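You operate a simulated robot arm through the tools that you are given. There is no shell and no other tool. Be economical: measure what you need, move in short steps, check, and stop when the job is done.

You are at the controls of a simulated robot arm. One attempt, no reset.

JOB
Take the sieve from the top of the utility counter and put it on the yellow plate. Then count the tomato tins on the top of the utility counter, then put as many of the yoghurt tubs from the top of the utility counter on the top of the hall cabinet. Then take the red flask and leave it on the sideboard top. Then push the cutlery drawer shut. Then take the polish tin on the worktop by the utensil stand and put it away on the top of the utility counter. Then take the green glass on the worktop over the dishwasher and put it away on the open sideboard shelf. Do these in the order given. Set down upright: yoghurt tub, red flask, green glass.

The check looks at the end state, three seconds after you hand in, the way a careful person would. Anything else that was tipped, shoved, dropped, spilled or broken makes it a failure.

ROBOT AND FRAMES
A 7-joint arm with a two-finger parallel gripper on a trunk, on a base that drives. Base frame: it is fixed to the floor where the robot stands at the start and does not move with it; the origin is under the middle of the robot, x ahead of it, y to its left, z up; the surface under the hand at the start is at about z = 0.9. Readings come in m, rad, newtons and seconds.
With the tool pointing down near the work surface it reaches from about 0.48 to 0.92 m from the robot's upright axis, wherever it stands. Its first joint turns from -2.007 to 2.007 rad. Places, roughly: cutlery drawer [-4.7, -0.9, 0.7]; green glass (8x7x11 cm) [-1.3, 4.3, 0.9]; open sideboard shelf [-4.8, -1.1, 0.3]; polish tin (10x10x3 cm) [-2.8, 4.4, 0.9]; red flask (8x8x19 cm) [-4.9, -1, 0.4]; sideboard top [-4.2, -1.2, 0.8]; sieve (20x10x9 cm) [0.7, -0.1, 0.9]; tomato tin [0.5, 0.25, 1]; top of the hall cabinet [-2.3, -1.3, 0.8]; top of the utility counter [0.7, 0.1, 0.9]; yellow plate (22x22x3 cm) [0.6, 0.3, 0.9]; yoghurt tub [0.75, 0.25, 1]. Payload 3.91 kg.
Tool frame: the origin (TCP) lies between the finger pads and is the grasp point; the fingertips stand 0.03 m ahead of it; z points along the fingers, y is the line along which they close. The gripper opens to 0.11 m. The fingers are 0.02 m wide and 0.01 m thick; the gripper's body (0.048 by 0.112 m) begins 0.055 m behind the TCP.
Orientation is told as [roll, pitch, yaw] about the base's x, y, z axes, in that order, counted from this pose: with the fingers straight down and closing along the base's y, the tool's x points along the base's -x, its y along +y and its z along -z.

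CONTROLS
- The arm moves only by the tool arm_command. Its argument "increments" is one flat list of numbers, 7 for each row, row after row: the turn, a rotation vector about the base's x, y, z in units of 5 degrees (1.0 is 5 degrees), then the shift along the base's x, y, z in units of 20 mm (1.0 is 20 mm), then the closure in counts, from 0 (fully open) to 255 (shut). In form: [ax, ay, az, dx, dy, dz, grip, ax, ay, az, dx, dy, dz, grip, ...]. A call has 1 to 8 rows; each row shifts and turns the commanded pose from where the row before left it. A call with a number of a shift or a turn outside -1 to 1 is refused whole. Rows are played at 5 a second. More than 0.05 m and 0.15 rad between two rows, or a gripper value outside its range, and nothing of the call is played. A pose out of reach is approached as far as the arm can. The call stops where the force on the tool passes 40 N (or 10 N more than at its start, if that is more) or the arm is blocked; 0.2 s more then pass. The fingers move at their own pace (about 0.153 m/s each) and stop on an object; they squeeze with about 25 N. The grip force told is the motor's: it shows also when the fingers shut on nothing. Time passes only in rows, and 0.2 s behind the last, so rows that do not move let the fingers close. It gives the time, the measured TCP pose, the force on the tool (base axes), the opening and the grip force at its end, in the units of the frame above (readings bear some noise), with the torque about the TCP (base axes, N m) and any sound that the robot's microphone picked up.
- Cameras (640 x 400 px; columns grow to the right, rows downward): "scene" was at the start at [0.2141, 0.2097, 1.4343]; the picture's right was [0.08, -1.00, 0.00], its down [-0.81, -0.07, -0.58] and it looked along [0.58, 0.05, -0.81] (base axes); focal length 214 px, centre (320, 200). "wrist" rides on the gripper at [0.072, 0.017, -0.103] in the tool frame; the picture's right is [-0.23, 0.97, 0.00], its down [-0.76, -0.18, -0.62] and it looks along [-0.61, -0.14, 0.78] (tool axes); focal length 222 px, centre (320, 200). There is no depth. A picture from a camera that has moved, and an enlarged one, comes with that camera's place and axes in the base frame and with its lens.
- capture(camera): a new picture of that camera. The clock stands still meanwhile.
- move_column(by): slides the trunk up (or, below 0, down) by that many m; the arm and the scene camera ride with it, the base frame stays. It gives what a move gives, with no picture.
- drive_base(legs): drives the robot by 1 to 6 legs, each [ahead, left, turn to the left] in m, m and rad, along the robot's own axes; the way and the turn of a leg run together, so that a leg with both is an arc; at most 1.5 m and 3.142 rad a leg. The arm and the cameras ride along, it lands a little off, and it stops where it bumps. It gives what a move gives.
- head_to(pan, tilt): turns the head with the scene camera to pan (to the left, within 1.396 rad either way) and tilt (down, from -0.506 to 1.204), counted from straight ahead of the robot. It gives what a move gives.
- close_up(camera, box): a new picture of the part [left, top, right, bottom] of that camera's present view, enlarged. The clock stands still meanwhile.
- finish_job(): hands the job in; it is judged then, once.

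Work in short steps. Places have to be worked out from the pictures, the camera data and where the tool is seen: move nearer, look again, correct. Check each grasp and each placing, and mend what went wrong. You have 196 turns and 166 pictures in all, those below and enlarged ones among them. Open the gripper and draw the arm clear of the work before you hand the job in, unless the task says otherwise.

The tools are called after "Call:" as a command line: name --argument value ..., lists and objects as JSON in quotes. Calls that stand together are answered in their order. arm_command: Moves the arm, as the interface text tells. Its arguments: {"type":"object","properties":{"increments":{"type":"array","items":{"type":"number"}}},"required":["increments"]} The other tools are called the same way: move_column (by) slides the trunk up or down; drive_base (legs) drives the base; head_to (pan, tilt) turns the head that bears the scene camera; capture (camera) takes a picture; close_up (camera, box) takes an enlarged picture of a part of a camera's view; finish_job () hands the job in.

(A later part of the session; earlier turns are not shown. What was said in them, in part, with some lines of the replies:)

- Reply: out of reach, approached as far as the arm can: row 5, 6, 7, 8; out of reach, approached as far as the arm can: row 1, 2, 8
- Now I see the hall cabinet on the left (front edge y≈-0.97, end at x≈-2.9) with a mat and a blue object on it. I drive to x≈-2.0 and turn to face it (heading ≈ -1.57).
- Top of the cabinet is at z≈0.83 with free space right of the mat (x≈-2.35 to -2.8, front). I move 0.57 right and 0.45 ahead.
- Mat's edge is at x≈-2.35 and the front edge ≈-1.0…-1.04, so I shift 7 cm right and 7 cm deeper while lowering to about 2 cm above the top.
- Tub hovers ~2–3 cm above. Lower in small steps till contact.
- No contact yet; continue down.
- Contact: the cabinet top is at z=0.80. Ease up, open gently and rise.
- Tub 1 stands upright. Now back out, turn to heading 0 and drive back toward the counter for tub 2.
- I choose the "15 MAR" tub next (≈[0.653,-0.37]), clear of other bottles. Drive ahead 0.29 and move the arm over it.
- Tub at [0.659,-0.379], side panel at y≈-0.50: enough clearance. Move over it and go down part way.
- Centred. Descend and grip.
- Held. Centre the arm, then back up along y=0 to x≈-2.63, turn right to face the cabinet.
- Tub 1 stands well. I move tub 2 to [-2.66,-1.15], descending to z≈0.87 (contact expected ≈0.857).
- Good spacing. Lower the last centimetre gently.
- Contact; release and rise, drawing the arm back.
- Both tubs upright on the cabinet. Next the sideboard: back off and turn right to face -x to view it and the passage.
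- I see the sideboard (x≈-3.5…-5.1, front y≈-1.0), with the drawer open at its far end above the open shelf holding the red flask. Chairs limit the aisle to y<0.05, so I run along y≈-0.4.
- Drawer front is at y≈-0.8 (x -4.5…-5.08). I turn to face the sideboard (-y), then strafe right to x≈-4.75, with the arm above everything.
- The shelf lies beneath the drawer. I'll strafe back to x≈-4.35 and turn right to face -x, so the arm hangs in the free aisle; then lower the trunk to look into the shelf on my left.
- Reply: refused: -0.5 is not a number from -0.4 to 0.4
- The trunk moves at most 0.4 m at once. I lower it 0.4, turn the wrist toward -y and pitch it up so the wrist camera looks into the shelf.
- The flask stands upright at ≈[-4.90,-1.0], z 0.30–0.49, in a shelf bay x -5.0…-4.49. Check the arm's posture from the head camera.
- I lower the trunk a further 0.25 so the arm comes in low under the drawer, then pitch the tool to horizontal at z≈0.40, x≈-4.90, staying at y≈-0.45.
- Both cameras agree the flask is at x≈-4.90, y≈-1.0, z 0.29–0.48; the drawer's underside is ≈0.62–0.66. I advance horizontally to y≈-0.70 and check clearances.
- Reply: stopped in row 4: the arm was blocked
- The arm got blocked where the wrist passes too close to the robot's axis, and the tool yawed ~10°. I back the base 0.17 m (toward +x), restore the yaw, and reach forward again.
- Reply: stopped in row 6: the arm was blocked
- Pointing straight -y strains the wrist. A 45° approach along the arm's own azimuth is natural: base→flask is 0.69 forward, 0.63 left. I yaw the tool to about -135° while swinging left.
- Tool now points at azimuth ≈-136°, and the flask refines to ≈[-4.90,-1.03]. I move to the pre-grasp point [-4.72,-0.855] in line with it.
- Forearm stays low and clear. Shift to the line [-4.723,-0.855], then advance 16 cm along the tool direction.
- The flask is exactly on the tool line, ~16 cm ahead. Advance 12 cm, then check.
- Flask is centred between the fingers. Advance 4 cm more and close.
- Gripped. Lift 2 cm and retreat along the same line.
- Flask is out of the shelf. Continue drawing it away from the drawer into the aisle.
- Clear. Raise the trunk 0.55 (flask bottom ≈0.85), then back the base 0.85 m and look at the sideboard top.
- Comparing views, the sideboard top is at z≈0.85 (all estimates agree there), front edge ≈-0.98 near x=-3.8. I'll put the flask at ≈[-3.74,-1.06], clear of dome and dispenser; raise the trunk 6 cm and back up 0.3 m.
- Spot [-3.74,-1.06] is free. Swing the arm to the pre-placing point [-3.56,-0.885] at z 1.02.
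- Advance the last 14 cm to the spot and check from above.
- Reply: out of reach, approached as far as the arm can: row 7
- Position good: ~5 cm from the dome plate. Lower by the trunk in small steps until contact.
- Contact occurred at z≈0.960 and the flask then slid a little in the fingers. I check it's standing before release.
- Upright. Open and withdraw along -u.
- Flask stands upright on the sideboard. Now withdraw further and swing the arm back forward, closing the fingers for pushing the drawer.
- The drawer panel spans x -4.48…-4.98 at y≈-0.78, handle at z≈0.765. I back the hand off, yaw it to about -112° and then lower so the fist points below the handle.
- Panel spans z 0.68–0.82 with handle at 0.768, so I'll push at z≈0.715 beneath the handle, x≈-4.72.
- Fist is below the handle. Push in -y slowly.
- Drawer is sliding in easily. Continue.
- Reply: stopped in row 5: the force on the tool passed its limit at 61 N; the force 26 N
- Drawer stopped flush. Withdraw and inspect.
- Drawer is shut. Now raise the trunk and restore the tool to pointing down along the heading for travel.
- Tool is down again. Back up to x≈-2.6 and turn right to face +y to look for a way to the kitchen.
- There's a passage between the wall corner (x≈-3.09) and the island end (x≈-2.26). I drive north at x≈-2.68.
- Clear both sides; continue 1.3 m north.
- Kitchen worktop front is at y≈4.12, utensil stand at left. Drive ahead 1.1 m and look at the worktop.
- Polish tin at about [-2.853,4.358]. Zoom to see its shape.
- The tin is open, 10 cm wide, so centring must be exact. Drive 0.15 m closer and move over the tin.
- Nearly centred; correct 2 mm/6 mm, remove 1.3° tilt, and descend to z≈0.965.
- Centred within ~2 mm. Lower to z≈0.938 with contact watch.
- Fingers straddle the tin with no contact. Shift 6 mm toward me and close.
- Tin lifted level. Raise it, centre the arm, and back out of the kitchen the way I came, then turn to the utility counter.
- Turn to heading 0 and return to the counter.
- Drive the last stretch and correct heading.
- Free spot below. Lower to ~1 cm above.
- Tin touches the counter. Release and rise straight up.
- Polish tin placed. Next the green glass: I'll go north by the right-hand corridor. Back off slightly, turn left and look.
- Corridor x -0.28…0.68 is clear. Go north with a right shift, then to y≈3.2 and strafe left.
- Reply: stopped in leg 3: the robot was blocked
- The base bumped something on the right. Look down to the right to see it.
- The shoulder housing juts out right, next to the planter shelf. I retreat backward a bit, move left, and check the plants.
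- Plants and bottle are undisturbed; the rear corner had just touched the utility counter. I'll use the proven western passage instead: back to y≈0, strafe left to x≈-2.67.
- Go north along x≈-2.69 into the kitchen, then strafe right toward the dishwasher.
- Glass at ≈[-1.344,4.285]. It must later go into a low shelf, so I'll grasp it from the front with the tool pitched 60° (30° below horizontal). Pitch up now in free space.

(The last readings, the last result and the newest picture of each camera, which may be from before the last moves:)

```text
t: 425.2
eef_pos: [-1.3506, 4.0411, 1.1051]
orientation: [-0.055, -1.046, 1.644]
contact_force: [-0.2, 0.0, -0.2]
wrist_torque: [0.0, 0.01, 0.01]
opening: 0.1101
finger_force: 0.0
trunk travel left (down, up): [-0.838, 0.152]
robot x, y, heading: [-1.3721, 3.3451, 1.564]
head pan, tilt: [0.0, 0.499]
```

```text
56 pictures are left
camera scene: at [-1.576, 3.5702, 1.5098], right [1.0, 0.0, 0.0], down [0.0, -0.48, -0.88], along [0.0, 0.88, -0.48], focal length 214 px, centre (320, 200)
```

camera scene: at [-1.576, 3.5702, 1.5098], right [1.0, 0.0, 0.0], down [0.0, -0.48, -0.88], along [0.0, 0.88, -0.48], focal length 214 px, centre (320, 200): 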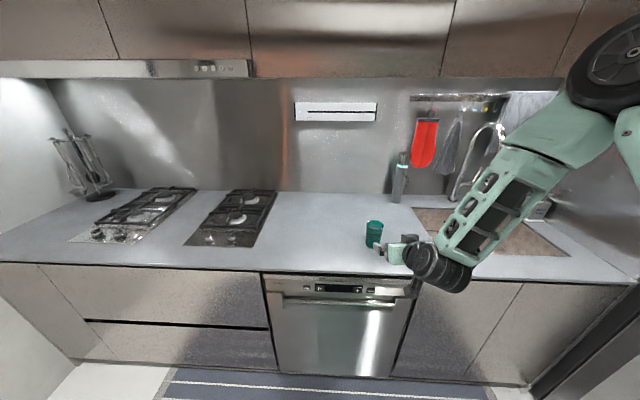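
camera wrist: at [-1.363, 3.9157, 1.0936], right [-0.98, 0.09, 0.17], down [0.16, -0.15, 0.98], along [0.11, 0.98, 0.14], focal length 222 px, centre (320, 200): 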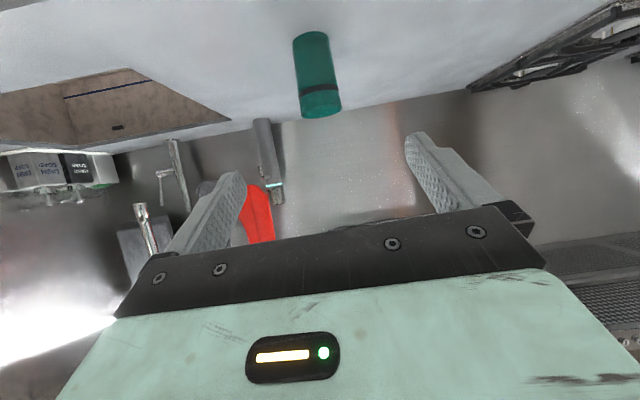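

Glass refined to ≈[-1.350,4.28]. Descend to z 0.965 then advance part way.

Call:
arm_command --increments '[0, 0, -0.4, 0, 0, -1, 0, 0, 0, -0.4, 0, 0, -1, 0, 0, 0, 0, 0, 0.2, -1, 0, 0, 0, 0, 0, 0.4, -1, 0, 0, 0, 0, 0, 0.6, -1, 0, 0, 0, 0, 0, 0.8, -1, 0, 0, 0, 0, 0, 0.8, -1, 0, 0, 0, 0, 0, 1, 0, 0]'

Call:
capture --camera "wrist"

Call:
close_up --camera "scene" --box '[300, 180, 460, 300]'

```text
t: 427.0
eef_pos: [-1.3507, 4.117, 0.9633]
orientation: [-0.055, -1.045, 1.575]
contact_force: [0.6, 0.5, -0.1]
wrist_torque: [0.02, 0.0, 0.04]
opening: 0.1096
finger_force: 0.1
trunk travel left (down, up): [-0.838, 0.152]
robot x, y, heading: [-1.3695, 3.3371, 1.568]
head pan, tilt: [0.0, 0.499]
```

```text
55 pictures are left
camera wrist: at [-1.3718, 3.9932, 0.952], right [-0.97, 0.16, 0.17], down [0.14, -0.16, 0.98], along [0.18, 0.97, 0.14], focal length 222 px, centre (320, 200)
```

wrist: 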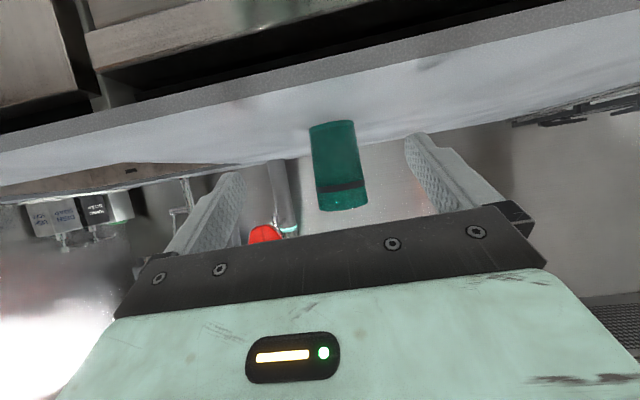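

```text
3.33 times, centred on (380, 240) of scene
camera zoom: at [-1.576, 3.5702, 1.5098], right [1.0, 0.0, 0.0], down [0.0, -0.48, -0.88], along [0.0, 0.88, -0.48], focal length 715 px, centre (120, 67)
```

zoom: 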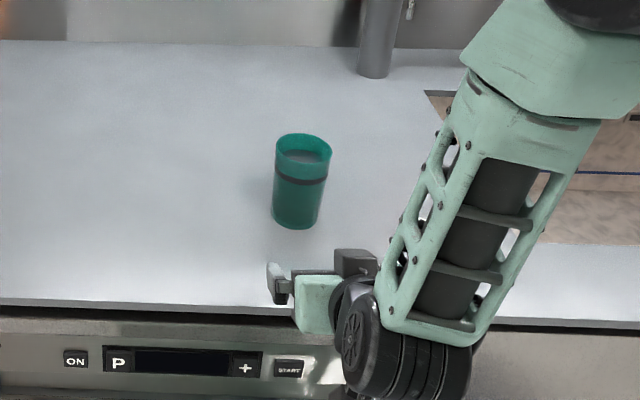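

Glass centre ≈[-1.352,4.285]. Drive 8 cm closer, then advance the arm.

Call:
drive_base --legs '[[0.08, 0, 0]]'

Call:
capture --camera "wrist"

```text
t: 428.1
eef_pos: [-1.3497, 4.1985, 0.9626]
orientation: [-0.053, -1.045, 1.574]
contact_force: [-0.1, -0.6, -0.6]
wrist_torque: [0.02, 0.04, 0.01]
opening: 0.11
finger_force: 0.1
trunk travel left (down, up): [-0.838, 0.152]
robot x, y, heading: [-1.3731, 3.4205, 1.561]
head pan, tilt: [0.0, 0.499]
```

```text
53 pictures are left
camera wrist: at [-1.3704, 4.0744, 0.9522], right [-0.97, 0.16, 0.17], down [0.14, -0.16, 0.98], along [0.18, 0.97, 0.14], focal length 222 px, centre (320, 200)
```

wrist: 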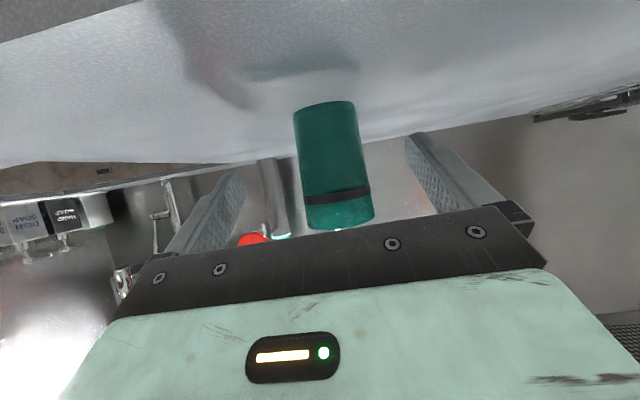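

Aligned. Advance 8 cm and check.

Call:
arm_command --increments '[0, 0, 0, 0, 1, 0.1, 0, 0, 0, 0, -0.1, 1, 0, 0, 0, 0, 0, 0, 1, 0, 0, 0, 0, 0, 0, 1, 0, 0]'

Call:
capture --camera "wrist"

Call:
close_up --camera "scene" --box '[300, 200, 460, 320]'

```text
t: 429.1
eef_pos: [-1.3517, 4.2799, 0.9665]
orientation: [-0.057, -1.046, 1.574]
contact_force: [0.0, 0.2, -0.5]
wrist_torque: [0.03, -0.02, 0.0]
opening: 0.11
finger_force: 0.1
trunk travel left (down, up): [-0.838, 0.152]
robot x, y, heading: [-1.3723, 3.4217, 1.562]
head pan, tilt: [0.0, 0.499]
```

```text
52 pictures are left
camera wrist: at [-1.3728, 4.1553, 0.9547], right [-0.97, 0.16, 0.17], down [0.14, -0.16, 0.98], along [0.18, 0.97, 0.14], focal length 222 px, centre (320, 200)
```

wrist: 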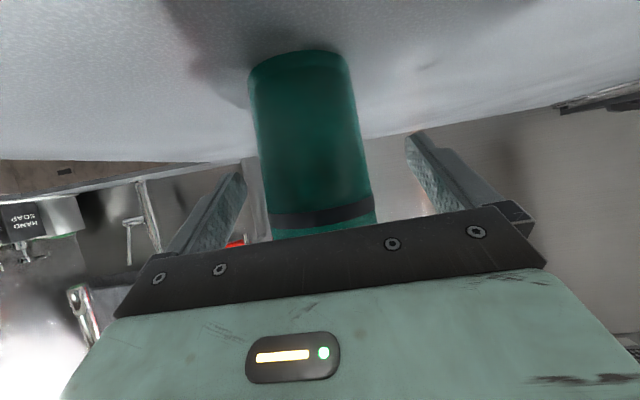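

```text
3.33 times, centred on (380, 260) of scene
camera zoom: at [-1.5752, 3.6519, 1.5098], right [1.0, -0.01, 0.0], down [0.0, -0.48, -0.88], along [0.0, 0.88, -0.48], focal length 715 px, centre (120, 0)
```

zoom: 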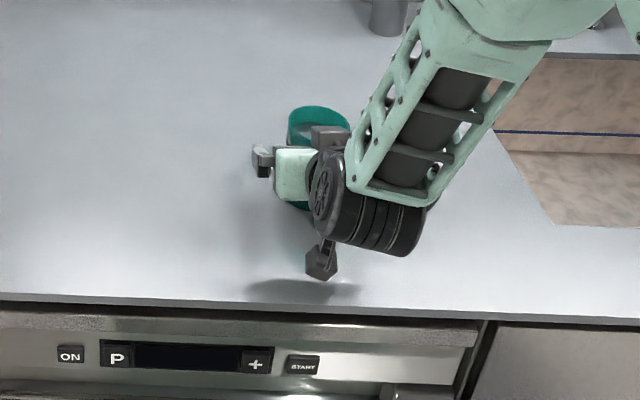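

Glass centred between the fingers. Close and lift slightly.

Call:
arm_command --increments '[0, 0, 0, 0, 0, 0, 120, 0, 0, 0, 0, 0, 0, 255, 0, 0, 0, 0, 0, 0, 255, 0, 0, 0, 0, 0, 0, 255]'

Call:
arm_command --increments '[0, 0, 0, 0, 0, 0.5, 255, 0, 0, 0, 0, 0, 0.5, 255, 0, 0, 0, 0, 0, 1, 255, 0, 0, 0, 0, -0.5, 1, 255]'

Call:
capture --camera "wrist"

Call:
close_up --camera "scene" --box '[300, 180, 460, 320]'

```text
t: 430.1
eef_pos: [-1.3513, 4.2792, 0.967]
orientation: [-0.054, -1.046, 1.573]
contact_force: [-0.4, 0.7, 0.7]
wrist_torque: [0.05, 0.05, -0.02]
opening: 0.0677
finger_force: 24.6
trunk travel left (down, up): [-0.838, 0.152]
robot x, y, heading: [-1.3702, 3.4217, 1.569]
head pan, tilt: [0.0, 0.499]
```

```text
t: 431.1
eef_pos: [-1.3514, 4.2691, 1.0244]
orientation: [-0.052, -1.046, 1.573]
contact_force: [-0.6, 0.3, 0.0]
wrist_torque: [0.02, 0.03, 0.04]
opening: 0.0679
finger_force: 25.3
trunk travel left (down, up): [-0.838, 0.152]
robot x, y, heading: [-1.3722, 3.4184, 1.564]
head pan, tilt: [0.0, 0.499]
```

```text
50 pictures are left
camera wrist: at [-1.3728, 4.1448, 1.0131], right [-0.97, 0.16, 0.17], down [0.14, -0.16, 0.98], along [0.18, 0.97, 0.14], focal length 222 px, centre (320, 200)
```

wrist: 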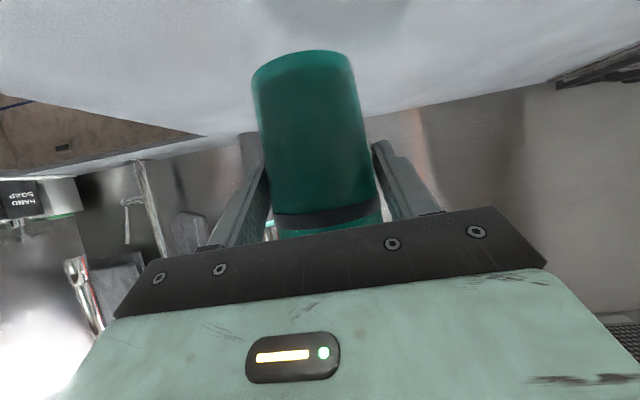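

```text
2.86 times, centred on (380, 250) of scene
camera zoom: at [-1.5752, 3.6524, 1.5097], right [1.0, -0.01, 0.0], down [0.0, -0.48, -0.88], along [0.0, 0.88, -0.48], focal length 613 px, centre (149, 57)
```

zoom: 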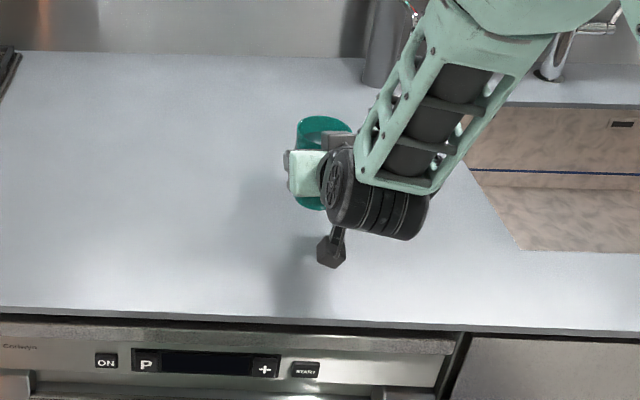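

Glass held upright. Retract and raise, then drive back: left to the passage, south, ready to turn to the sideboard.

Call:
arm_command --increments '[0, 0, 0, 0, -0.8, 1, 255, 0, 0, 0, 0, -0.8, 1, 255, 0, 0, 0, 0, -0.8, 1, 255, 0, 0, 0, 0, -0.8, 1, 255, 0, 0, 0, 0, -0.8, 1, 255, 0, 0, 0, 0, -0.8, 0.5, 255, 0, 0, 0, 0, -0.8, 0, 255, 0, 0, 0, 0, -0.8, 0, 255]'

Call:
drive_base --legs '[[-0.4, 0, 0], [0, 1.3, 0]]'

Call:
capture --camera "scene"

```text
t: 432.9
eef_pos: [-1.3503, 4.14, 1.1334]
orientation: [-0.055, -1.045, 1.572]
contact_force: [0.1, 0.5, -0.8]
wrist_torque: [0.0, 0.01, -0.02]
opening: 0.0677
finger_force: 25.3
trunk travel left (down, up): [-0.838, 0.152]
robot x, y, heading: [-1.3703, 3.4153, 1.571]
head pan, tilt: [0.0, 0.499]
```

```text
t: 441.6
eef_pos: [-2.684, 3.7366, 1.1352]
orientation: [-0.054, -1.044, 1.584]
contact_force: [-1.1, -0.6, -0.9]
wrist_torque: [-0.05, 0.0, 0.0]
opening: 0.0671
finger_force: 24.7
trunk travel left (down, up): [-0.838, 0.152]
robot x, y, heading: [-2.6972, 3.0176, 1.574]
head pan, tilt: [0.0, 0.499]
```

```text
48 pictures are left
camera scene: at [-2.9042, 3.2465, 1.5098], right [1.0, 0.0, 0.0], down [0.0, -0.48, -0.88], along [0.0, 0.88, -0.48], focal length 214 px, centre (320, 200)
```

scene: 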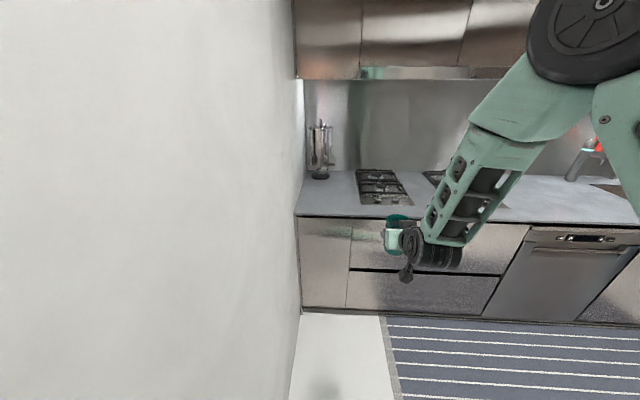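

Back down the passage to y≈-0.05.

Call:
drive_base --legs '[[-1.5, 0, 0], [-1.5, 0, 0], [-0.1, 0, 0]]'

```text
t: 456.8
eef_pos: [-2.6555, 0.6414, 1.1345]
orientation: [-0.055, -1.046, 1.588]
contact_force: [-0.1, 0.2, -1.2]
wrist_torque: [0.02, 0.02, -0.01]
opening: 0.0663
finger_force: 25.2
trunk travel left (down, up): [-0.838, 0.152]
robot x, y, heading: [-2.6659, -0.0793, 1.582]
head pan, tilt: [0.0, 0.499]
```

Opening shrank slightly (68→66 mm); check the glass in the grip.

Call:
capture --camera "wrist"

```text
47 pictures are left
camera wrist: at [-2.6754, 0.5158, 1.1232], right [-0.98, 0.14, 0.17], down [0.15, -0.16, 0.98], along [0.17, 0.98, 0.14], focal length 222 px, centre (320, 200)
```

wrist: 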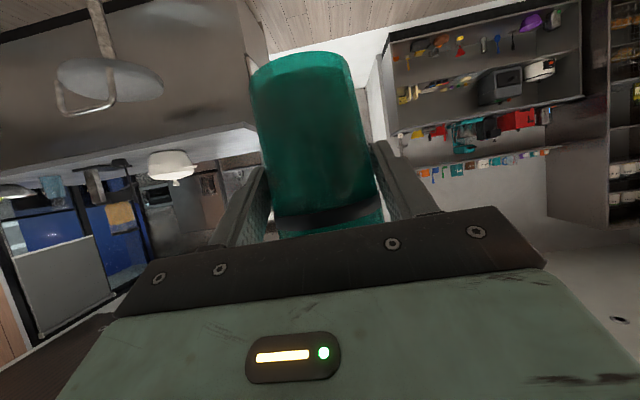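

Still firmly seated. Turn left to face -x, shift to y≈-0.38 and drive along the sideboard.

Call:
drive_base --legs '[[0, 0, 1.56], [0, 0.3, 0], [1.5, 0, 0]]'

Call:
head_to --pan 0.5 --tilt 0.7

Call:
capture --camera "scene"

Call:
capture --camera "wrist"

```text
t: 469.7
eef_pos: [-4.8771, -0.4101, 1.1346]
orientation: [-0.055, -1.045, -3.112]
contact_force: [-0.1, -0.6, -0.3]
wrist_torque: [0.01, 0.0, -0.03]
opening: 0.0605
finger_force: 25.2
trunk travel left (down, up): [-0.838, 0.152]
robot x, y, heading: [-4.1567, -0.4094, -3.118]
head pan, tilt: [0.0, 0.499]
```

```text
t: 470.6
eef_pos: [-4.8754, -0.41, 1.134]
orientation: [-0.052, -1.045, -3.114]
contact_force: [-0.9, 0.3, -1.2]
wrist_torque: [-0.01, -0.01, 0.03]
opening: 0.0605
finger_force: 25.2
trunk travel left (down, up): [-0.838, 0.152]
robot x, y, heading: [-4.1514, -0.411, -3.118]
head pan, tilt: [0.499, 0.7]
```

```text
46 pictures are left
camera scene: at [-4.3664, -0.6622, 1.4921], right [-0.5, 0.87, 0.0], down [0.56, 0.32, -0.77], along [-0.66, -0.38, -0.64], focal length 214 px, centre (320, 200)
```

scene: 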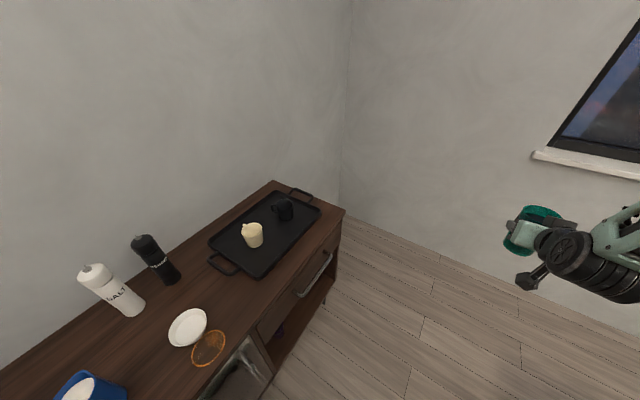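

```text
45 pictures are left
camera wrist: at [-4.7501, -0.4282, 1.1233], right [-0.13, -0.98, 0.17], down [0.16, 0.15, 0.98], along [-0.98, 0.15, 0.14], focal length 222 px, centre (320, 200)
```

wrist: 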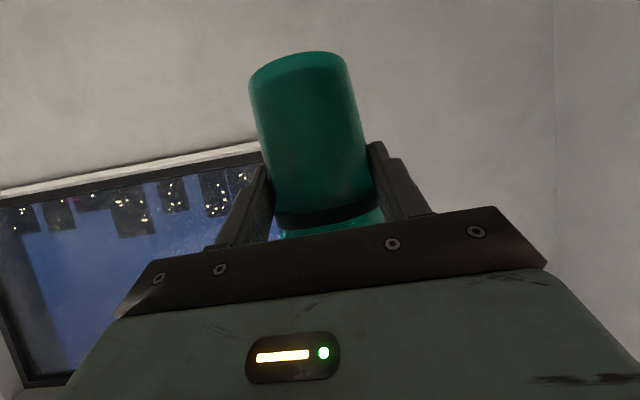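

The grip has narrowed to 60 mm, so the glass is creeping in the fingers. Zoom in to see how it sits.

Call:
head_to --pan 0.05 --tilt 0.6

Call:
close_up --camera "scene" --box '[350, 130, 550, 290]'

Call:
close_up --camera "wrist" --box '[220, 40, 430, 250]'

```text
t: 471.5
eef_pos: [-4.877, -0.4104, 1.1347]
orientation: [-0.055, -1.045, -3.113]
contact_force: [-0.5, 0.0, -0.5]
wrist_torque: [0.0, -0.02, 0.01]
opening: 0.0604
finger_force: 24.8
trunk travel left (down, up): [-0.838, 0.152]
robot x, y, heading: [-4.1558, -0.4085, -3.121]
head pan, tilt: [0.051, 0.6]
```

```text
2.50 times, centred on (450, 210) of scene
camera zoom: at [-4.3809, -0.6264, 1.5007], right [-0.07, 1.0, 0.0], down [0.56, 0.04, -0.82], along [-0.82, -0.06, -0.57], focal length 536 px, centre (-5, 175)
```

zoom: 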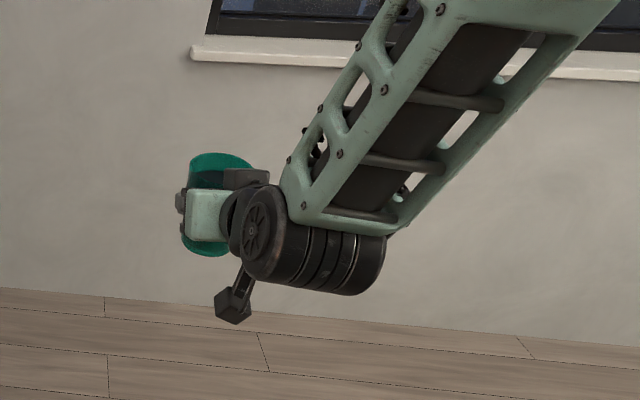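

```text
1.90 times, centred on (325, 145) of wrist
camera zoom: at [-4.7501, -0.4282, 1.1233], right [-0.13, -0.98, 0.17], down [0.16, 0.15, 0.98], along [-0.98, 0.15, 0.14], focal length 423 px, centre (310, 305)
```

zoom: 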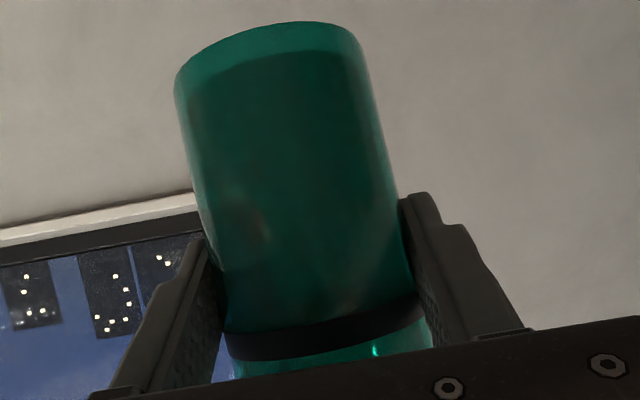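

Only the arm swing and lowering remain, so I go straight for the shelf gently: lower the trunk in steps, watching the opening.

Call:
move_column --by -0.35

Call:
move_column --by -0.38

Call:
capture --camera "wrist"

```text
t: 475.0
eef_pos: [-4.8766, -0.4102, 0.7839]
orientation: [-0.053, -1.046, -3.112]
contact_force: [-0.4, -0.2, 0.1]
wrist_torque: [0.01, -0.02, 0.01]
opening: 0.0604
finger_force: 25.3
trunk travel left (down, up): [-0.488, 0.502]
robot x, y, heading: [-4.1513, -0.4105, -3.122]
head pan, tilt: [0.051, 0.6]
```

```text
t: 478.6
eef_pos: [-4.8766, -0.4091, 0.4047]
orientation: [-0.054, -1.046, -3.112]
contact_force: [0.6, 0.2, -0.5]
wrist_torque: [0.0, -0.02, -0.02]
opening: 0.0604
finger_force: 24.7
trunk travel left (down, up): [-0.108, 0.882]
robot x, y, heading: [-4.1535, -0.4115, -3.121]
head pan, tilt: [0.051, 0.6]
```

```text
42 pictures are left
camera wrist: at [-4.7501, -0.4282, 0.3933], right [-0.13, -0.98, 0.17], down [0.16, 0.15, 0.98], along [-0.98, 0.15, 0.14], focal length 222 px, centre (320, 200)
```

wrist: 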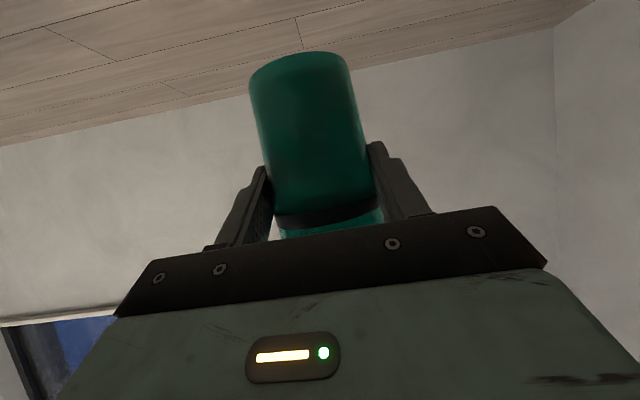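

Stable while lowering. Swing the arm left with tool yaw toward -135°.

Call:
arm_command --increments '[0, 0, 0.7, 0.6, -0.5, 0, 255, 0, 0, 0.7, 0.6, -0.8, 0, 255, 0, 0, 0.7, 0.6, -0.9, 0, 255, 0, 0, 0.7, 0.6, -0.9, 0, 255, 0, 0, 0.7, 0.6, -0.9, 0, 255, 0, 0, 0.7, 0.6, -0.9, 0, 255, 0, 0, 0.7, 0.6, -0.9, 0, 255, 0, 0, 0.7, 0.6, -0.9, 0, 255]'

Call:
arm_command --increments '[0, 0, 0.7, 0.6, -0.9, 0, 255, 0, 0, 0.7, 0.6, -0.9, 0, 255, 0, 0, 0.7, 0.6, -0.9, 0, 255, 0, 0, 0.7, 0.6, -0.9, 0, 255, 0, 0, 0.6, 0.3, -0.9, 0, 255]'

Call:
head_to --pan 0.45 --tilt 0.6

Call:
capture --camera "scene"

Call:
capture --camera "wrist"

```text
t: 480.4
eef_pos: [-4.7801, -0.5442, 0.4052]
orientation: [-0.055, -1.045, -2.62]
contact_force: [0.4, -0.7, -0.4]
wrist_torque: [-0.03, 0.03, -0.01]
opening: 0.0602
finger_force: 24.9
trunk travel left (down, up): [-0.108, 0.882]
robot x, y, heading: [-4.1534, -0.4116, -3.12]
head pan, tilt: [0.051, 0.6]
```

```text
t: 481.6
eef_pos: [-4.7268, -0.6331, 0.4043]
orientation: [-0.055, -1.045, -2.326]
contact_force: [-0.9, 0.2, -0.8]
wrist_torque: [0.04, -0.04, 0.02]
opening: 0.0603
finger_force: 24.6
trunk travel left (down, up): [-0.108, 0.882]
robot x, y, heading: [-4.1545, -0.4099, -3.118]
head pan, tilt: [0.051, 0.6]
```

```text
t: 482.5
eef_pos: [-4.7272, -0.6333, 0.4039]
orientation: [-0.054, -1.046, -2.326]
contact_force: [-0.5, -0.2, 0.3]
wrist_torque: [0.01, -0.02, 0.02]
opening: 0.0605
finger_force: 24.6
trunk travel left (down, up): [-0.108, 0.882]
robot x, y, heading: [-4.1562, -0.4108, -3.116]
head pan, tilt: [0.45, 0.6]
```

```text
41 pictures are left
camera scene: at [-4.3714, -0.6601, 0.7707], right [-0.46, 0.89, 0.0], down [0.5, 0.26, -0.83], along [-0.73, -0.38, -0.56], focal length 214 px, centre (320, 200)
```

scene: 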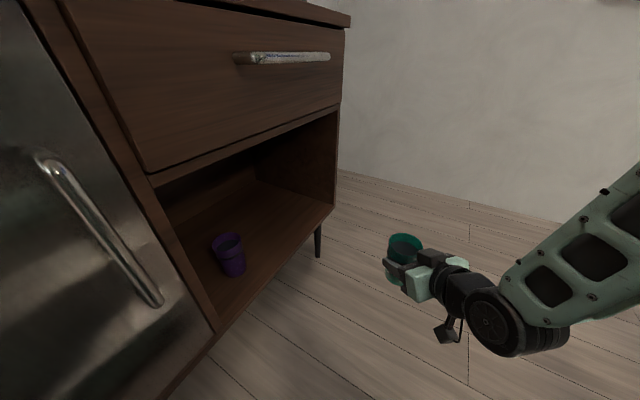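

```text
40 pictures are left
camera wrist: at [-4.6241, -0.5573, 0.3928], right [0.6, -0.78, 0.17], down [0.01, 0.22, 0.98], along [-0.8, -0.58, 0.14], focal length 222 px, centre (320, 200)
```

wrist: 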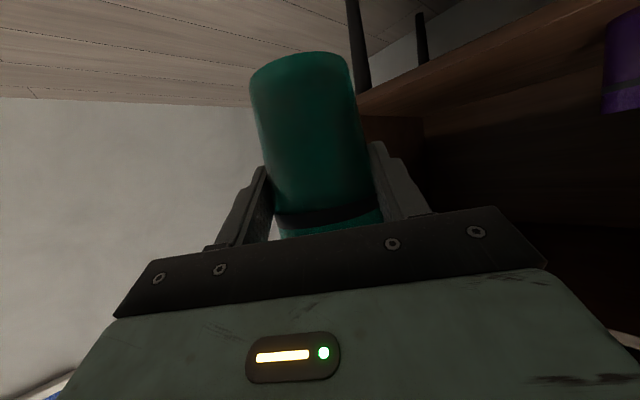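

Shelf view is clear (purple cup at [-4.59,-1.05]). Move to the pre-insertion point [-4.66,-0.84].

Call:
arm_command --increments '[0, 0, 0, 0.27, -0.82, 0, 255, 0, 0, 0, 0.27, -0.82, 0, 255, 0, 0, 0, 0.27, -0.82, 0, 255, 0, 0, 0, 0.27, -0.82, 0, 255, 0, 0, 0, 0.27, -0.82, 0, 255, 0, 0, 0, 0.27, -0.82, 0, 255, 0, 0, 0, 0.27, -0.82, 0, 255, 0, 0, 0, 0.27, -0.82, 0, 255]'

Call:
arm_command --increments '[0, 0, 0, 0.27, -0.82, 0, 255, 0, 0, 0, 0.27, -0.82, 0, 255, 0, 0, 0, 0.27, -0.82, 0, 255, 0, 0, 0, 0.27, -0.82, 0, 255, 0, 0, 0, -0.69, -0.73, 0, 255, 0, 0, 0, -0.69, -0.73, 0, 255, 0, 0, 0, -0.69, -0.73, 0, 255, 0, 0, 0, -0.69, -0.73, 0, 255]'

Call:
capture --camera "scene"

Call:
capture --camera "wrist"

```text
t: 484.3
eef_pos: [-4.6825, -0.7654, 0.4048]
orientation: [-0.055, -1.046, -2.325]
contact_force: [0.1, 0.0, -0.9]
wrist_torque: [0.0, 0.01, 0.01]
opening: 0.0604
finger_force: 25.0
trunk travel left (down, up): [-0.108, 0.882]
robot x, y, heading: [-4.1578, -0.4113, -3.121]
head pan, tilt: [0.45, 0.6]
```

```text
t: 486.1
eef_pos: [-4.7184, -0.8904, 0.4033]
orientation: [-0.052, -1.046, -2.326]
contact_force: [-0.6, -0.6, -1.1]
wrist_torque: [0.01, -0.04, 0.01]
opening: 0.06
finger_force: 24.9
trunk travel left (down, up): [-0.108, 0.882]
robot x, y, heading: [-4.1563, -0.4112, -3.118]
head pan, tilt: [0.45, 0.6]
```

```text
39 pictures are left
camera scene: at [-4.3714, -0.6602, 0.7707], right [-0.46, 0.89, 0.0], down [0.5, 0.26, -0.83], along [-0.73, -0.38, -0.56], focal length 214 px, centre (320, 200)
```

scene: 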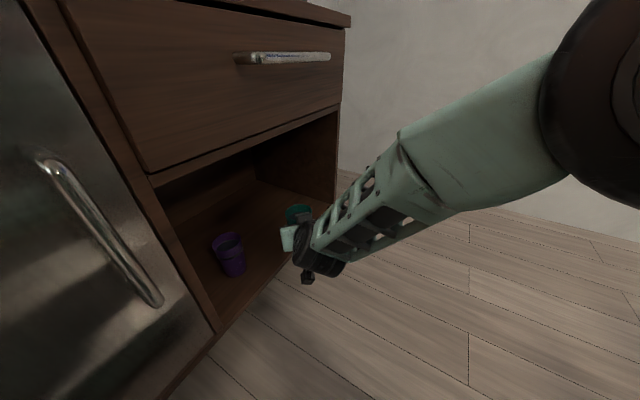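

```text
38 pictures are left
camera wrist: at [-4.6147, -0.8142, 0.3932], right [0.6, -0.78, 0.17], down [0.01, 0.22, 0.98], along [-0.8, -0.58, 0.14], focal length 222 px, centre (320, 200)
```

wrist: 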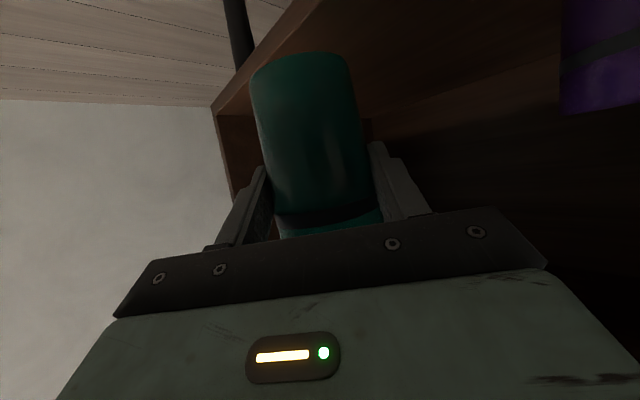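

Entering the shelf cleanly. Advance another 14 cm.

Call:
arm_command --increments '[0, 0, 0, -0.69, -0.73, 0, 255, 0, 0, 0, -0.69, -0.73, 0, 255, 0, 0, 0, -0.69, -0.73, 0, 255, 0, 0, 0, -0.69, -0.73, 0, 255, 0, 0, 0, -0.69, -0.73, 0, 255, 0, 0, 0, -0.69, -0.73, 0, 255, 0, 0, 0, -0.6, -0.7, 0, 255]'

Call:
capture --camera "wrist"

Call:
close_up --camera "scene" --box '[180, 110, 380, 290]'

```text
t: 487.7
eef_pos: [-4.8115, -0.9917, 0.4035]
orientation: [-0.054, -1.046, -2.326]
contact_force: [0.0, 0.4, -0.7]
wrist_torque: [-0.01, 0.02, -0.02]
opening: 0.0605
finger_force: 24.7
trunk travel left (down, up): [-0.108, 0.882]
robot x, y, heading: [-4.1542, -0.4106, -3.119]
head pan, tilt: [0.45, 0.6]
```

```text
37 pictures are left
camera wrist: at [-4.7087, -0.9154, 0.3923], right [0.6, -0.78, 0.17], down [0.01, 0.22, 0.98], along [-0.8, -0.58, 0.14], focal length 222 px, centre (320, 200)
```

wrist: 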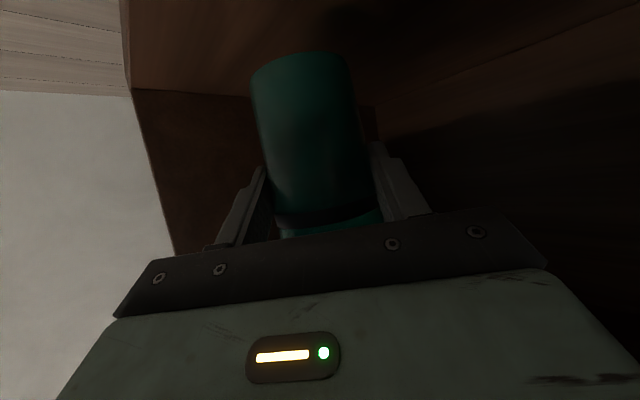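

```text
2.22 times, centred on (280, 200) of scene
camera zoom: at [-4.3714, -0.6602, 0.7707], right [-0.46, 0.89, 0.0], down [0.5, 0.26, -0.83], along [-0.73, -0.38, -0.56], focal length 477 px, centre (409, 200)
```

zoom: 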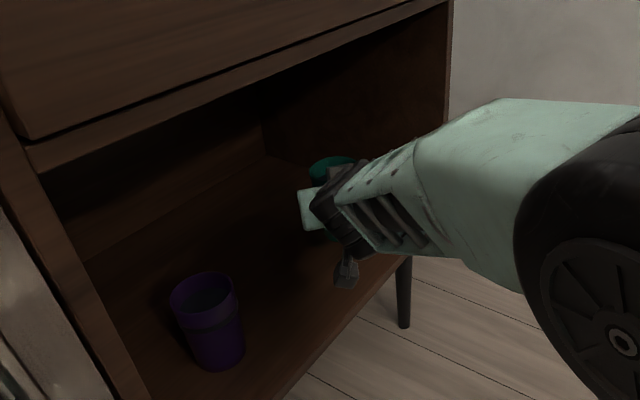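

Well placed. One more small advance, then lower by the trunk in small steps.

Call:
arm_command --increments '[0, 0, 0, -0.69, -0.73, 0, 255, 0, 0, 0, 0, 0, -0.5, 255, 0, 0, 0, 0, 0, -0.5, 255, 0, 0, 0, 0, 0, -0.4, 255, 0, 0, 0, 0, 0, 0, 255]'

Call:
arm_command --increments '[0, 0, 0, 0, 0, -0.25, 255, 0, 0, 0, 0, 0, 0, 255]'

Call:
arm_command --increments '[0, 0, 0, 0, 0, -0.2, 255, 0, 0, 0, 0, 0, 0, 255]'

```text
t: 488.9
eef_pos: [-4.8256, -1.006, 0.3756]
orientation: [-0.056, -1.046, -2.326]
contact_force: [0.6, 0.8, -0.7]
wrist_torque: [0.02, -0.01, -0.02]
opening: 0.0607
finger_force: 24.9
trunk travel left (down, up): [-0.108, 0.882]
robot x, y, heading: [-4.152, -0.4122, -3.12]
head pan, tilt: [0.45, 0.6]
```

```text
t: 489.5
eef_pos: [-4.8256, -1.0064, 0.3732]
orientation: [-0.056, -1.045, -2.324]
contact_force: [-0.8, -0.2, -0.5]
wrist_torque: [-0.01, -0.01, 0.01]
opening: 0.0605
finger_force: 25.4
trunk travel left (down, up): [-0.108, 0.882]
robot x, y, heading: [-4.1553, -0.4078, -3.12]
head pan, tilt: [0.45, 0.6]
```

```text
t: 490.1
eef_pos: [-4.8243, -1.006, 0.3674]
orientation: [-0.054, -1.045, -2.325]
contact_force: [-0.3, 0.2, -0.3]
wrist_torque: [0.01, -0.01, -0.04]
opening: 0.0601
finger_force: 24.9
trunk travel left (down, up): [-0.108, 0.882]
robot x, y, heading: [-4.1533, -0.41, -3.113]
head pan, tilt: [0.45, 0.6]
```

Call:
arm_command --increments '[0, 0, 0, 0, 0, -0.2, 255, 0, 0, 0, 0, 0, 0, 255]'

Call:
arm_command --increments '[0, 0, 0, 0, 0, -0.15, 255, 0, 0, 0, 0, 0, 0, 255]'

Call:
arm_command --increments '[0, 0, 0, 0, 0, -0.15, 255, 0, 0, 0, 0, 0, 0, 255]'

Call:
close_up --camera "scene" --box '[220, 130, 360, 270]'

```text
t: 490.7
eef_pos: [-4.8261, -1.0049, 0.3643]
orientation: [-0.056, -1.046, -2.325]
contact_force: [-0.1, 0.5, -0.7]
wrist_torque: [0.01, -0.04, 0.01]
opening: 0.0603
finger_force: 24.9
trunk travel left (down, up): [-0.108, 0.882]
robot x, y, heading: [-4.1529, -0.4103, -3.116]
head pan, tilt: [0.45, 0.6]
```

```text
t: 491.3
eef_pos: [-4.8254, -1.0062, 0.3598]
orientation: [-0.054, -1.046, -2.327]
contact_force: [0.5, 0.1, -0.3]
wrist_torque: [0.03, -0.01, -0.02]
opening: 0.0604
finger_force: 24.8
trunk travel left (down, up): [-0.108, 0.882]
robot x, y, heading: [-4.1557, -0.4154, -3.116]
head pan, tilt: [0.45, 0.6]
```

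```text
t: 491.9
eef_pos: [-4.826, -1.0047, 0.3587]
orientation: [-0.054, -1.046, -2.325]
contact_force: [1.1, 0.0, -1.0]
wrist_torque: [0.06, 0.02, -0.01]
opening: 0.0604
finger_force: 24.8
trunk travel left (down, up): [-0.108, 0.882]
robot x, y, heading: [-4.1527, -0.4086, -3.119]
head pan, tilt: [0.45, 0.6]
```

```text
2.86 times, centred on (290, 200) of scene
camera zoom: at [-4.3714, -0.6602, 0.7707], right [-0.46, 0.89, 0.0], down [0.5, 0.26, -0.83], along [-0.73, -0.38, -0.56], focal length 613 px, centre (406, 200)
```

zoom: 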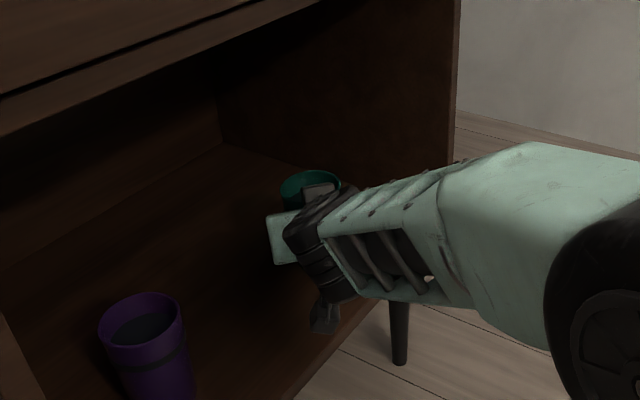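

Call:
arm_command --increments '[0, 0, 0, 0, 0, -0.15, 255, 0, 0, 0, 0, 0, 0, 255]'

Call:
arm_command --increments '[0, 0, 0, 0, 0, -0.15, 255, 0, 0, 0, 0, 0, 0, 255]'

Call:
arm_command --increments '[0, 0, 0, 0, 0, -0.15, 255, 0, 0, 0, 0, 0, 0, 255]'

```text
t: 492.5
eef_pos: [-4.8249, -1.0051, 0.3544]
orientation: [-0.057, -1.045, -2.326]
contact_force: [-0.1, -0.8, -1.2]
wrist_torque: [-0.02, 0.0, 0.0]
opening: 0.0602
finger_force: 25.5
trunk travel left (down, up): [-0.108, 0.882]
robot x, y, heading: [-4.1539, -0.4125, -3.118]
head pan, tilt: [0.45, 0.6]
```

```text
t: 493.1
eef_pos: [-4.8252, -1.0066, 0.3518]
orientation: [-0.055, -1.046, -2.326]
contact_force: [1.0, 0.6, 0.2]
wrist_torque: [0.04, 0.01, -0.02]
opening: 0.0604
finger_force: 24.8
trunk travel left (down, up): [-0.108, 0.882]
robot x, y, heading: [-4.1569, -0.413, -3.121]
head pan, tilt: [0.45, 0.6]
```

```text
t: 493.7
eef_pos: [-4.8248, -1.0049, 0.3491]
orientation: [-0.055, -1.046, -2.325]
contact_force: [0.7, 0.5, -1.8]
wrist_torque: [0.01, -0.01, 0.03]
opening: 0.06
finger_force: 25.0
trunk travel left (down, up): [-0.108, 0.882]
robot x, y, heading: [-4.1549, -0.4092, -3.12]
head pan, tilt: [0.45, 0.6]
```

Call:
arm_command --increments '[0, 0, 0, 0, 0, -0.15, 255, 0, 0, 0, 0, 0, 0, 255]'

Call:
arm_command --increments '[0, 0, 0, 0, 0, -0.15, 255, 0, 0, 0, 0, 0, 0, 255]'

Call:
arm_command --increments '[0, 0, 0, 0, 0, -0.15, 255, 0, 0, 0, 0, 0, 0, 255]'

Call:
close_up --camera "wrist" --box '[100, 0, 480, 240]'

```text
t: 494.3
eef_pos: [-4.8265, -1.0055, 0.3477]
orientation: [-0.054, -1.048, -2.327]
contact_force: [0.2, -1.0, 4.6]
wrist_torque: [-0.17, -0.11, 0.0]
opening: 0.0604
finger_force: 25.2
trunk travel left (down, up): [-0.108, 0.882]
robot x, y, heading: [-4.1583, -0.4076, -3.117]
head pan, tilt: [0.45, 0.6]
```

```text
t: 494.9
eef_pos: [-4.8262, -1.0052, 0.345]
orientation: [-0.057, -1.049, -2.327]
contact_force: [-0.8, 4.7, 14.3]
wrist_torque: [-0.19, -0.03, 0.0]
opening: 0.0604
finger_force: 25.1
trunk travel left (down, up): [-0.108, 0.882]
robot x, y, heading: [-4.1566, -0.4092, -3.122]
head pan, tilt: [0.45, 0.6]
```

```text
t: 495.5
eef_pos: [-4.827, -1.0062, 0.3415]
orientation: [-0.054, -1.048, -2.326]
contact_force: [-2.9, 2.4, 15.2]
wrist_torque: [-0.21, -0.04, -0.05]
opening: 0.0601
finger_force: 25.0
trunk travel left (down, up): [-0.108, 0.882]
robot x, y, heading: [-4.1549, -0.4098, -3.123]
head pan, tilt: [0.45, 0.6]
```

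```text
1.67 times, centred on (290, 120) of wrist
camera zoom: at [-4.7237, -0.9299, 0.3301], right [0.6, -0.78, 0.17], down [0.01, 0.22, 0.98], along [-0.8, -0.58, 0.14], focal length 370 px, centre (370, 333)
```

zoom: 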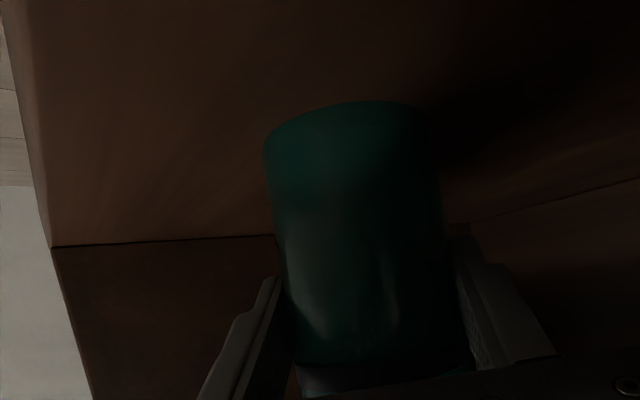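

Contact at z≈0.348, same offset as at the pick-up, so the glass is still upright. Ease up 2 mm, open slowly, check.

Call:
arm_command --increments '[0, 0, 0, 0, 0, 0.15, 255, 0, 0, 0, 0, 0, 0, 100, 0, 0, 0, 0, 0, 0, 50, 0, 0, 0, 0, 0, 0, 0, 0, 0, 0, 0, 0, 0, 0]'

Call:
capture --camera "wrist"

```text
t: 496.7
eef_pos: [-4.8258, -1.0056, 0.342]
orientation: [-0.054, -1.045, -2.329]
contact_force: [0.2, -0.1, -0.4]
wrist_torque: [0.03, -0.01, 0.04]
opening: 0.1103
finger_force: 0.0
trunk travel left (down, up): [-0.108, 0.882]
robot x, y, heading: [-4.1593, -0.4119, -3.117]
head pan, tilt: [0.45, 0.6]
```

```text
33 pictures are left
camera wrist: at [-4.7231, -0.9295, 0.3316], right [0.6, -0.78, 0.17], down [0.01, 0.22, 0.98], along [-0.8, -0.58, 0.14], focal length 222 px, centre (320, 200)
```

wrist: 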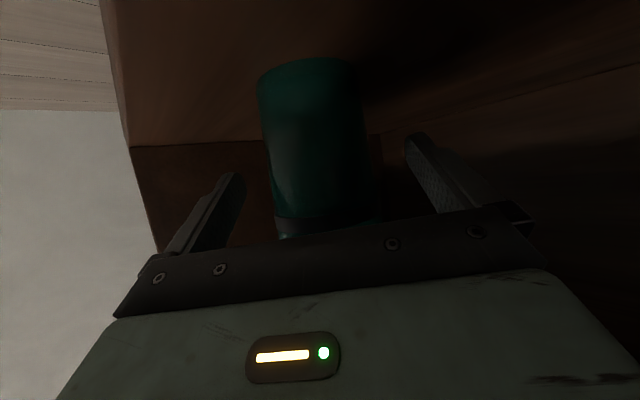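

Released and standing. Withdraw along the same line.

Call:
arm_command --increments '[0, 0, 0, 0.35, 0.37, 0, 0, 0, 0, 0, 0.69, 0.73, 0, 0, 0, 0, 0, 0.69, 0.73, 0, 0, 0, 0, 0, 0.69, 0.73, 0.2, 0, 0, 0, 0, 0.69, 0.73, 0.2, 0, 0, 0, 0, 0.69, 0.73, 0.2, 0, 0, 0, 0, 0.69, 0.73, 0.2, 0, 0, 0, 0, 0.69, 0.73, 0, 0]'

Call:
arm_command --increments '[0, 0, 0, 0.69, 0.73, 0, 0, 0, 0, 0, 0.4, 0.8, 0, 0, 0, 0, 0, 0, 1, 0, 0, 0, 0, 0, -0.3, 1, 0, 0, 0, 0, 0, -0.3, 1, 0, 0, 0, 0, 0, -0.3, 1, 0, 0, 0, 0, 0, -0.3, 1, 0, 0, 0, 0, 0, -0.3, 1, 0, 0]'

Call:
arm_command --increments '[0, 0, 0, -0.5, 1, 0, 0, 0, 0, 0, -0.5, 1, 0, 0, 0, 0, 0, -0.5, 1, 0, 0, 0, 0, 0, -0.5, 1, 0, 0, 0, 0, 0, -0.5, 1, 0, 0, 0, 0, 0, -0.5, 1, 0, 0, 0, 0, 0, -0.5, 1, 0, 0]'

Call:
capture --camera "scene"

```text
t: 498.5
eef_pos: [-4.7223, -0.8953, 0.3579]
orientation: [-0.056, -1.046, -2.327]
contact_force: [0.8, 0.1, -0.3]
wrist_torque: [-0.01, 0.01, 0.02]
opening: 0.1096
finger_force: 0.1
trunk travel left (down, up): [-0.108, 0.882]
robot x, y, heading: [-4.1567, -0.4082, -3.117]
head pan, tilt: [0.45, 0.6]
```

```text
t: 500.3
eef_pos: [-4.73, -0.7456, 0.3598]
orientation: [-0.055, -1.046, -2.327]
contact_force: [0.2, 0.0, -0.6]
wrist_torque: [0.05, 0.0, -0.01]
opening: 0.1101
finger_force: 0.0
trunk travel left (down, up): [-0.108, 0.882]
robot x, y, heading: [-4.1549, -0.4121, -3.123]
head pan, tilt: [0.45, 0.6]
```

```text
t: 501.9
eef_pos: [-4.801, -0.6064, 0.3609]
orientation: [-0.054, -1.045, -2.325]
contact_force: [-1.0, 0.0, 0.0]
wrist_torque: [-0.03, 0.0, 0.03]
opening: 0.1098
finger_force: 0.0
trunk travel left (down, up): [-0.108, 0.882]
robot x, y, heading: [-4.1508, -0.4085, -3.116]
head pan, tilt: [0.45, 0.6]
```

```text
32 pictures are left
camera scene: at [-4.3713, -0.6602, 0.7707], right [-0.46, 0.89, 0.0], down [0.5, 0.26, -0.83], along [-0.73, -0.38, -0.56], focal length 214 px, centre (320, 200)
```

scene: 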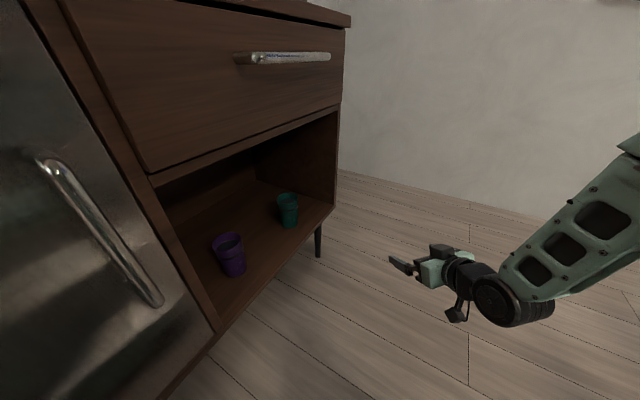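

Glass stands upright in the shelf. I'll raise the trunk, back off, and take a last look at the flask, tubs and utility counter.

Call:
move_column --by 0.4

Call:
move_column --by 0.4

Call:
drive_base --legs '[[-1.45, 0, 0]]'

Call:
head_to --pan 0.5 --tilt 0.45

Call:
capture --camera "scene"

```text
t: 505.7
eef_pos: [-4.8005, -0.6062, 0.7601]
orientation: [-0.052, -1.046, -2.326]
contact_force: [0.5, 0.5, 0.9]
wrist_torque: [0.02, 0.01, 0.03]
opening: 0.11
finger_force: 0.0
trunk travel left (down, up): [-0.508, 0.482]
robot x, y, heading: [-4.1558, -0.4097, -3.119]
head pan, tilt: [0.45, 0.6]
```

```text
t: 509.6
eef_pos: [-4.8007, -0.6064, 1.1607]
orientation: [-0.054, -1.046, -2.327]
contact_force: [-0.2, -0.6, 0.4]
wrist_torque: [-0.01, 0.0, 0.04]
opening: 0.1103
finger_force: 0.1
trunk travel left (down, up): [-0.908, 0.082]
robot x, y, heading: [-4.1497, -0.4109, -3.124]
head pan, tilt: [0.45, 0.6]
```

```text
t: 516.8
eef_pos: [-3.342, -0.5719, 1.1603]
orientation: [-0.054, -1.045, -2.325]
contact_force: [1.5, 0.9, 0.4]
wrist_torque: [0.02, 0.01, -0.04]
opening: 0.1099
finger_force: 0.1
trunk travel left (down, up): [-0.908, 0.082]
robot x, y, heading: [-2.6976, -0.3735, -3.114]
head pan, tilt: [0.45, 0.6]
```

```text
t: 517.5
eef_pos: [-3.3414, -0.5719, 1.1616]
orientation: [-0.055, -1.045, -2.326]
contact_force: [0.0, -0.1, 1.0]
wrist_torque: [0.0, 0.03, 0.0]
opening: 0.1098
finger_force: 0.1
trunk travel left (down, up): [-0.908, 0.082]
robot x, y, heading: [-2.699, -0.3785, -3.121]
head pan, tilt: [0.499, 0.45]
```

```text
31 pictures are left
camera scene: at [-2.9136, -0.6311, 1.5842], right [-0.5, 0.87, 0.0], down [0.38, 0.22, -0.9], along [-0.78, -0.45, -0.44], focal length 214 px, centre (320, 200)
```

scene: 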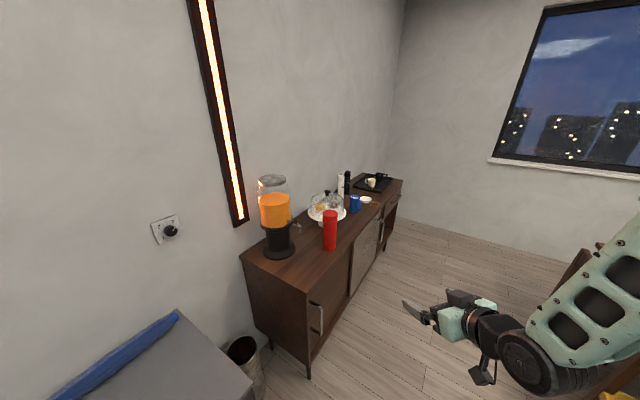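

Flask upright. Turn to view the utility counter and plants from afar.

Call:
drive_base --legs '[[0, 0.0, -1.6]]'

Call:
head_to --pan -1.39 --tilt 0.2

Call:
capture --camera "scene"

```text
t: 521.8
eef_pos: [-2.8734, 0.2758, 1.1607]
orientation: [-0.054, -1.047, 2.359]
contact_force: [0.8, -0.3, 0.5]
wrist_torque: [0.0, -0.01, 0.02]
opening: 0.1101
finger_force: 0.0
trunk travel left (down, up): [-0.908, 0.082]
robot x, y, heading: [-2.6943, -0.3791, 1.564]
head pan, tilt: [0.499, 0.45]
```

```text
t: 523.6
eef_pos: [-2.8733, 0.2755, 1.1603]
orientation: [-0.054, -1.046, 2.359]
contact_force: [0.1, 0.3, 0.1]
wrist_torque: [0.04, -0.02, -0.01]
opening: 0.1099
finger_force: 0.1
trunk travel left (down, up): [-0.908, 0.082]
robot x, y, heading: [-2.6977, -0.376, 1.569]
head pan, tilt: [-1.389, 0.201]
```

```text
30 pictures are left
camera scene: at [-2.8094, -0.2171, 1.6075], right [0.18, -0.98, 0.0], down [-0.2, -0.04, -0.98], along [0.96, 0.17, -0.2], focal length 214 px, centre (320, 200)
```

scene: 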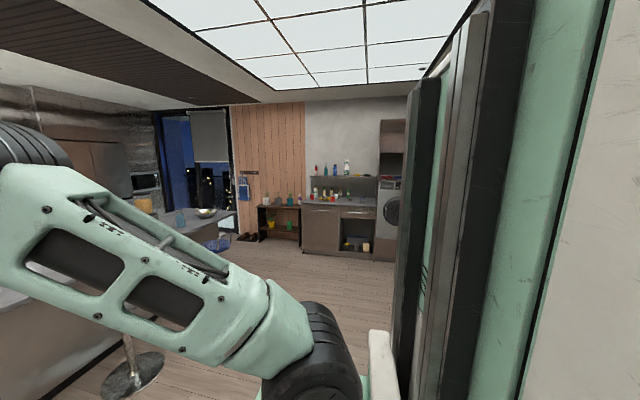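

Call:
close_up --camera "scene" --box '[255, 160, 390, 260]'

```text
4.00 times, centred on (322, 210) of scene
camera zoom: at [-2.8094, -0.2171, 1.6075], right [0.18, -0.98, 0.0], down [-0.2, -0.04, -0.98], along [0.96, 0.17, -0.2], focal length 858 px, centre (310, 160)
```

zoom: 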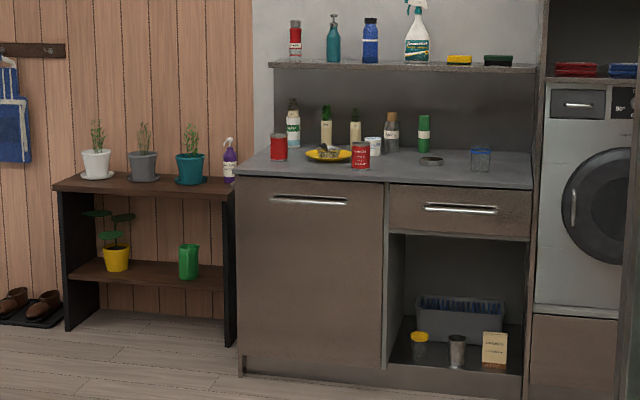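

Everything is in place: sieve on the plate, polish tin, plants undisturbed. The gripper is open and the arm clear, so I hand in.

Call:
finish_job

```text
The job is handed in.
```

I did every step in the order given and handed the job in; I don't know the check's verdict yet.

- **Sieve:** it is on the yellow plate.
- **Yoghurt tubs:** I counted two tomato tins, so two tubs stand upright on the hall cabinet.
- **Red flask:** it stands upright on the sideboard top. It slid about 1–2 cm in the grip as I set it down.
- **Cutlery drawer:** it is pushed shut.
- **Polish tin:** it is on the utility counter.
- **Green glass:** it stands upright on the open sideboard shelf. It slipped a little in the grip on the way there.

While driving between tasks the robot's base bumped something, probably the corner of the utility counter. A last look from across the room showed nothing disturbed on the counter, its wall shelf or the plant stand.
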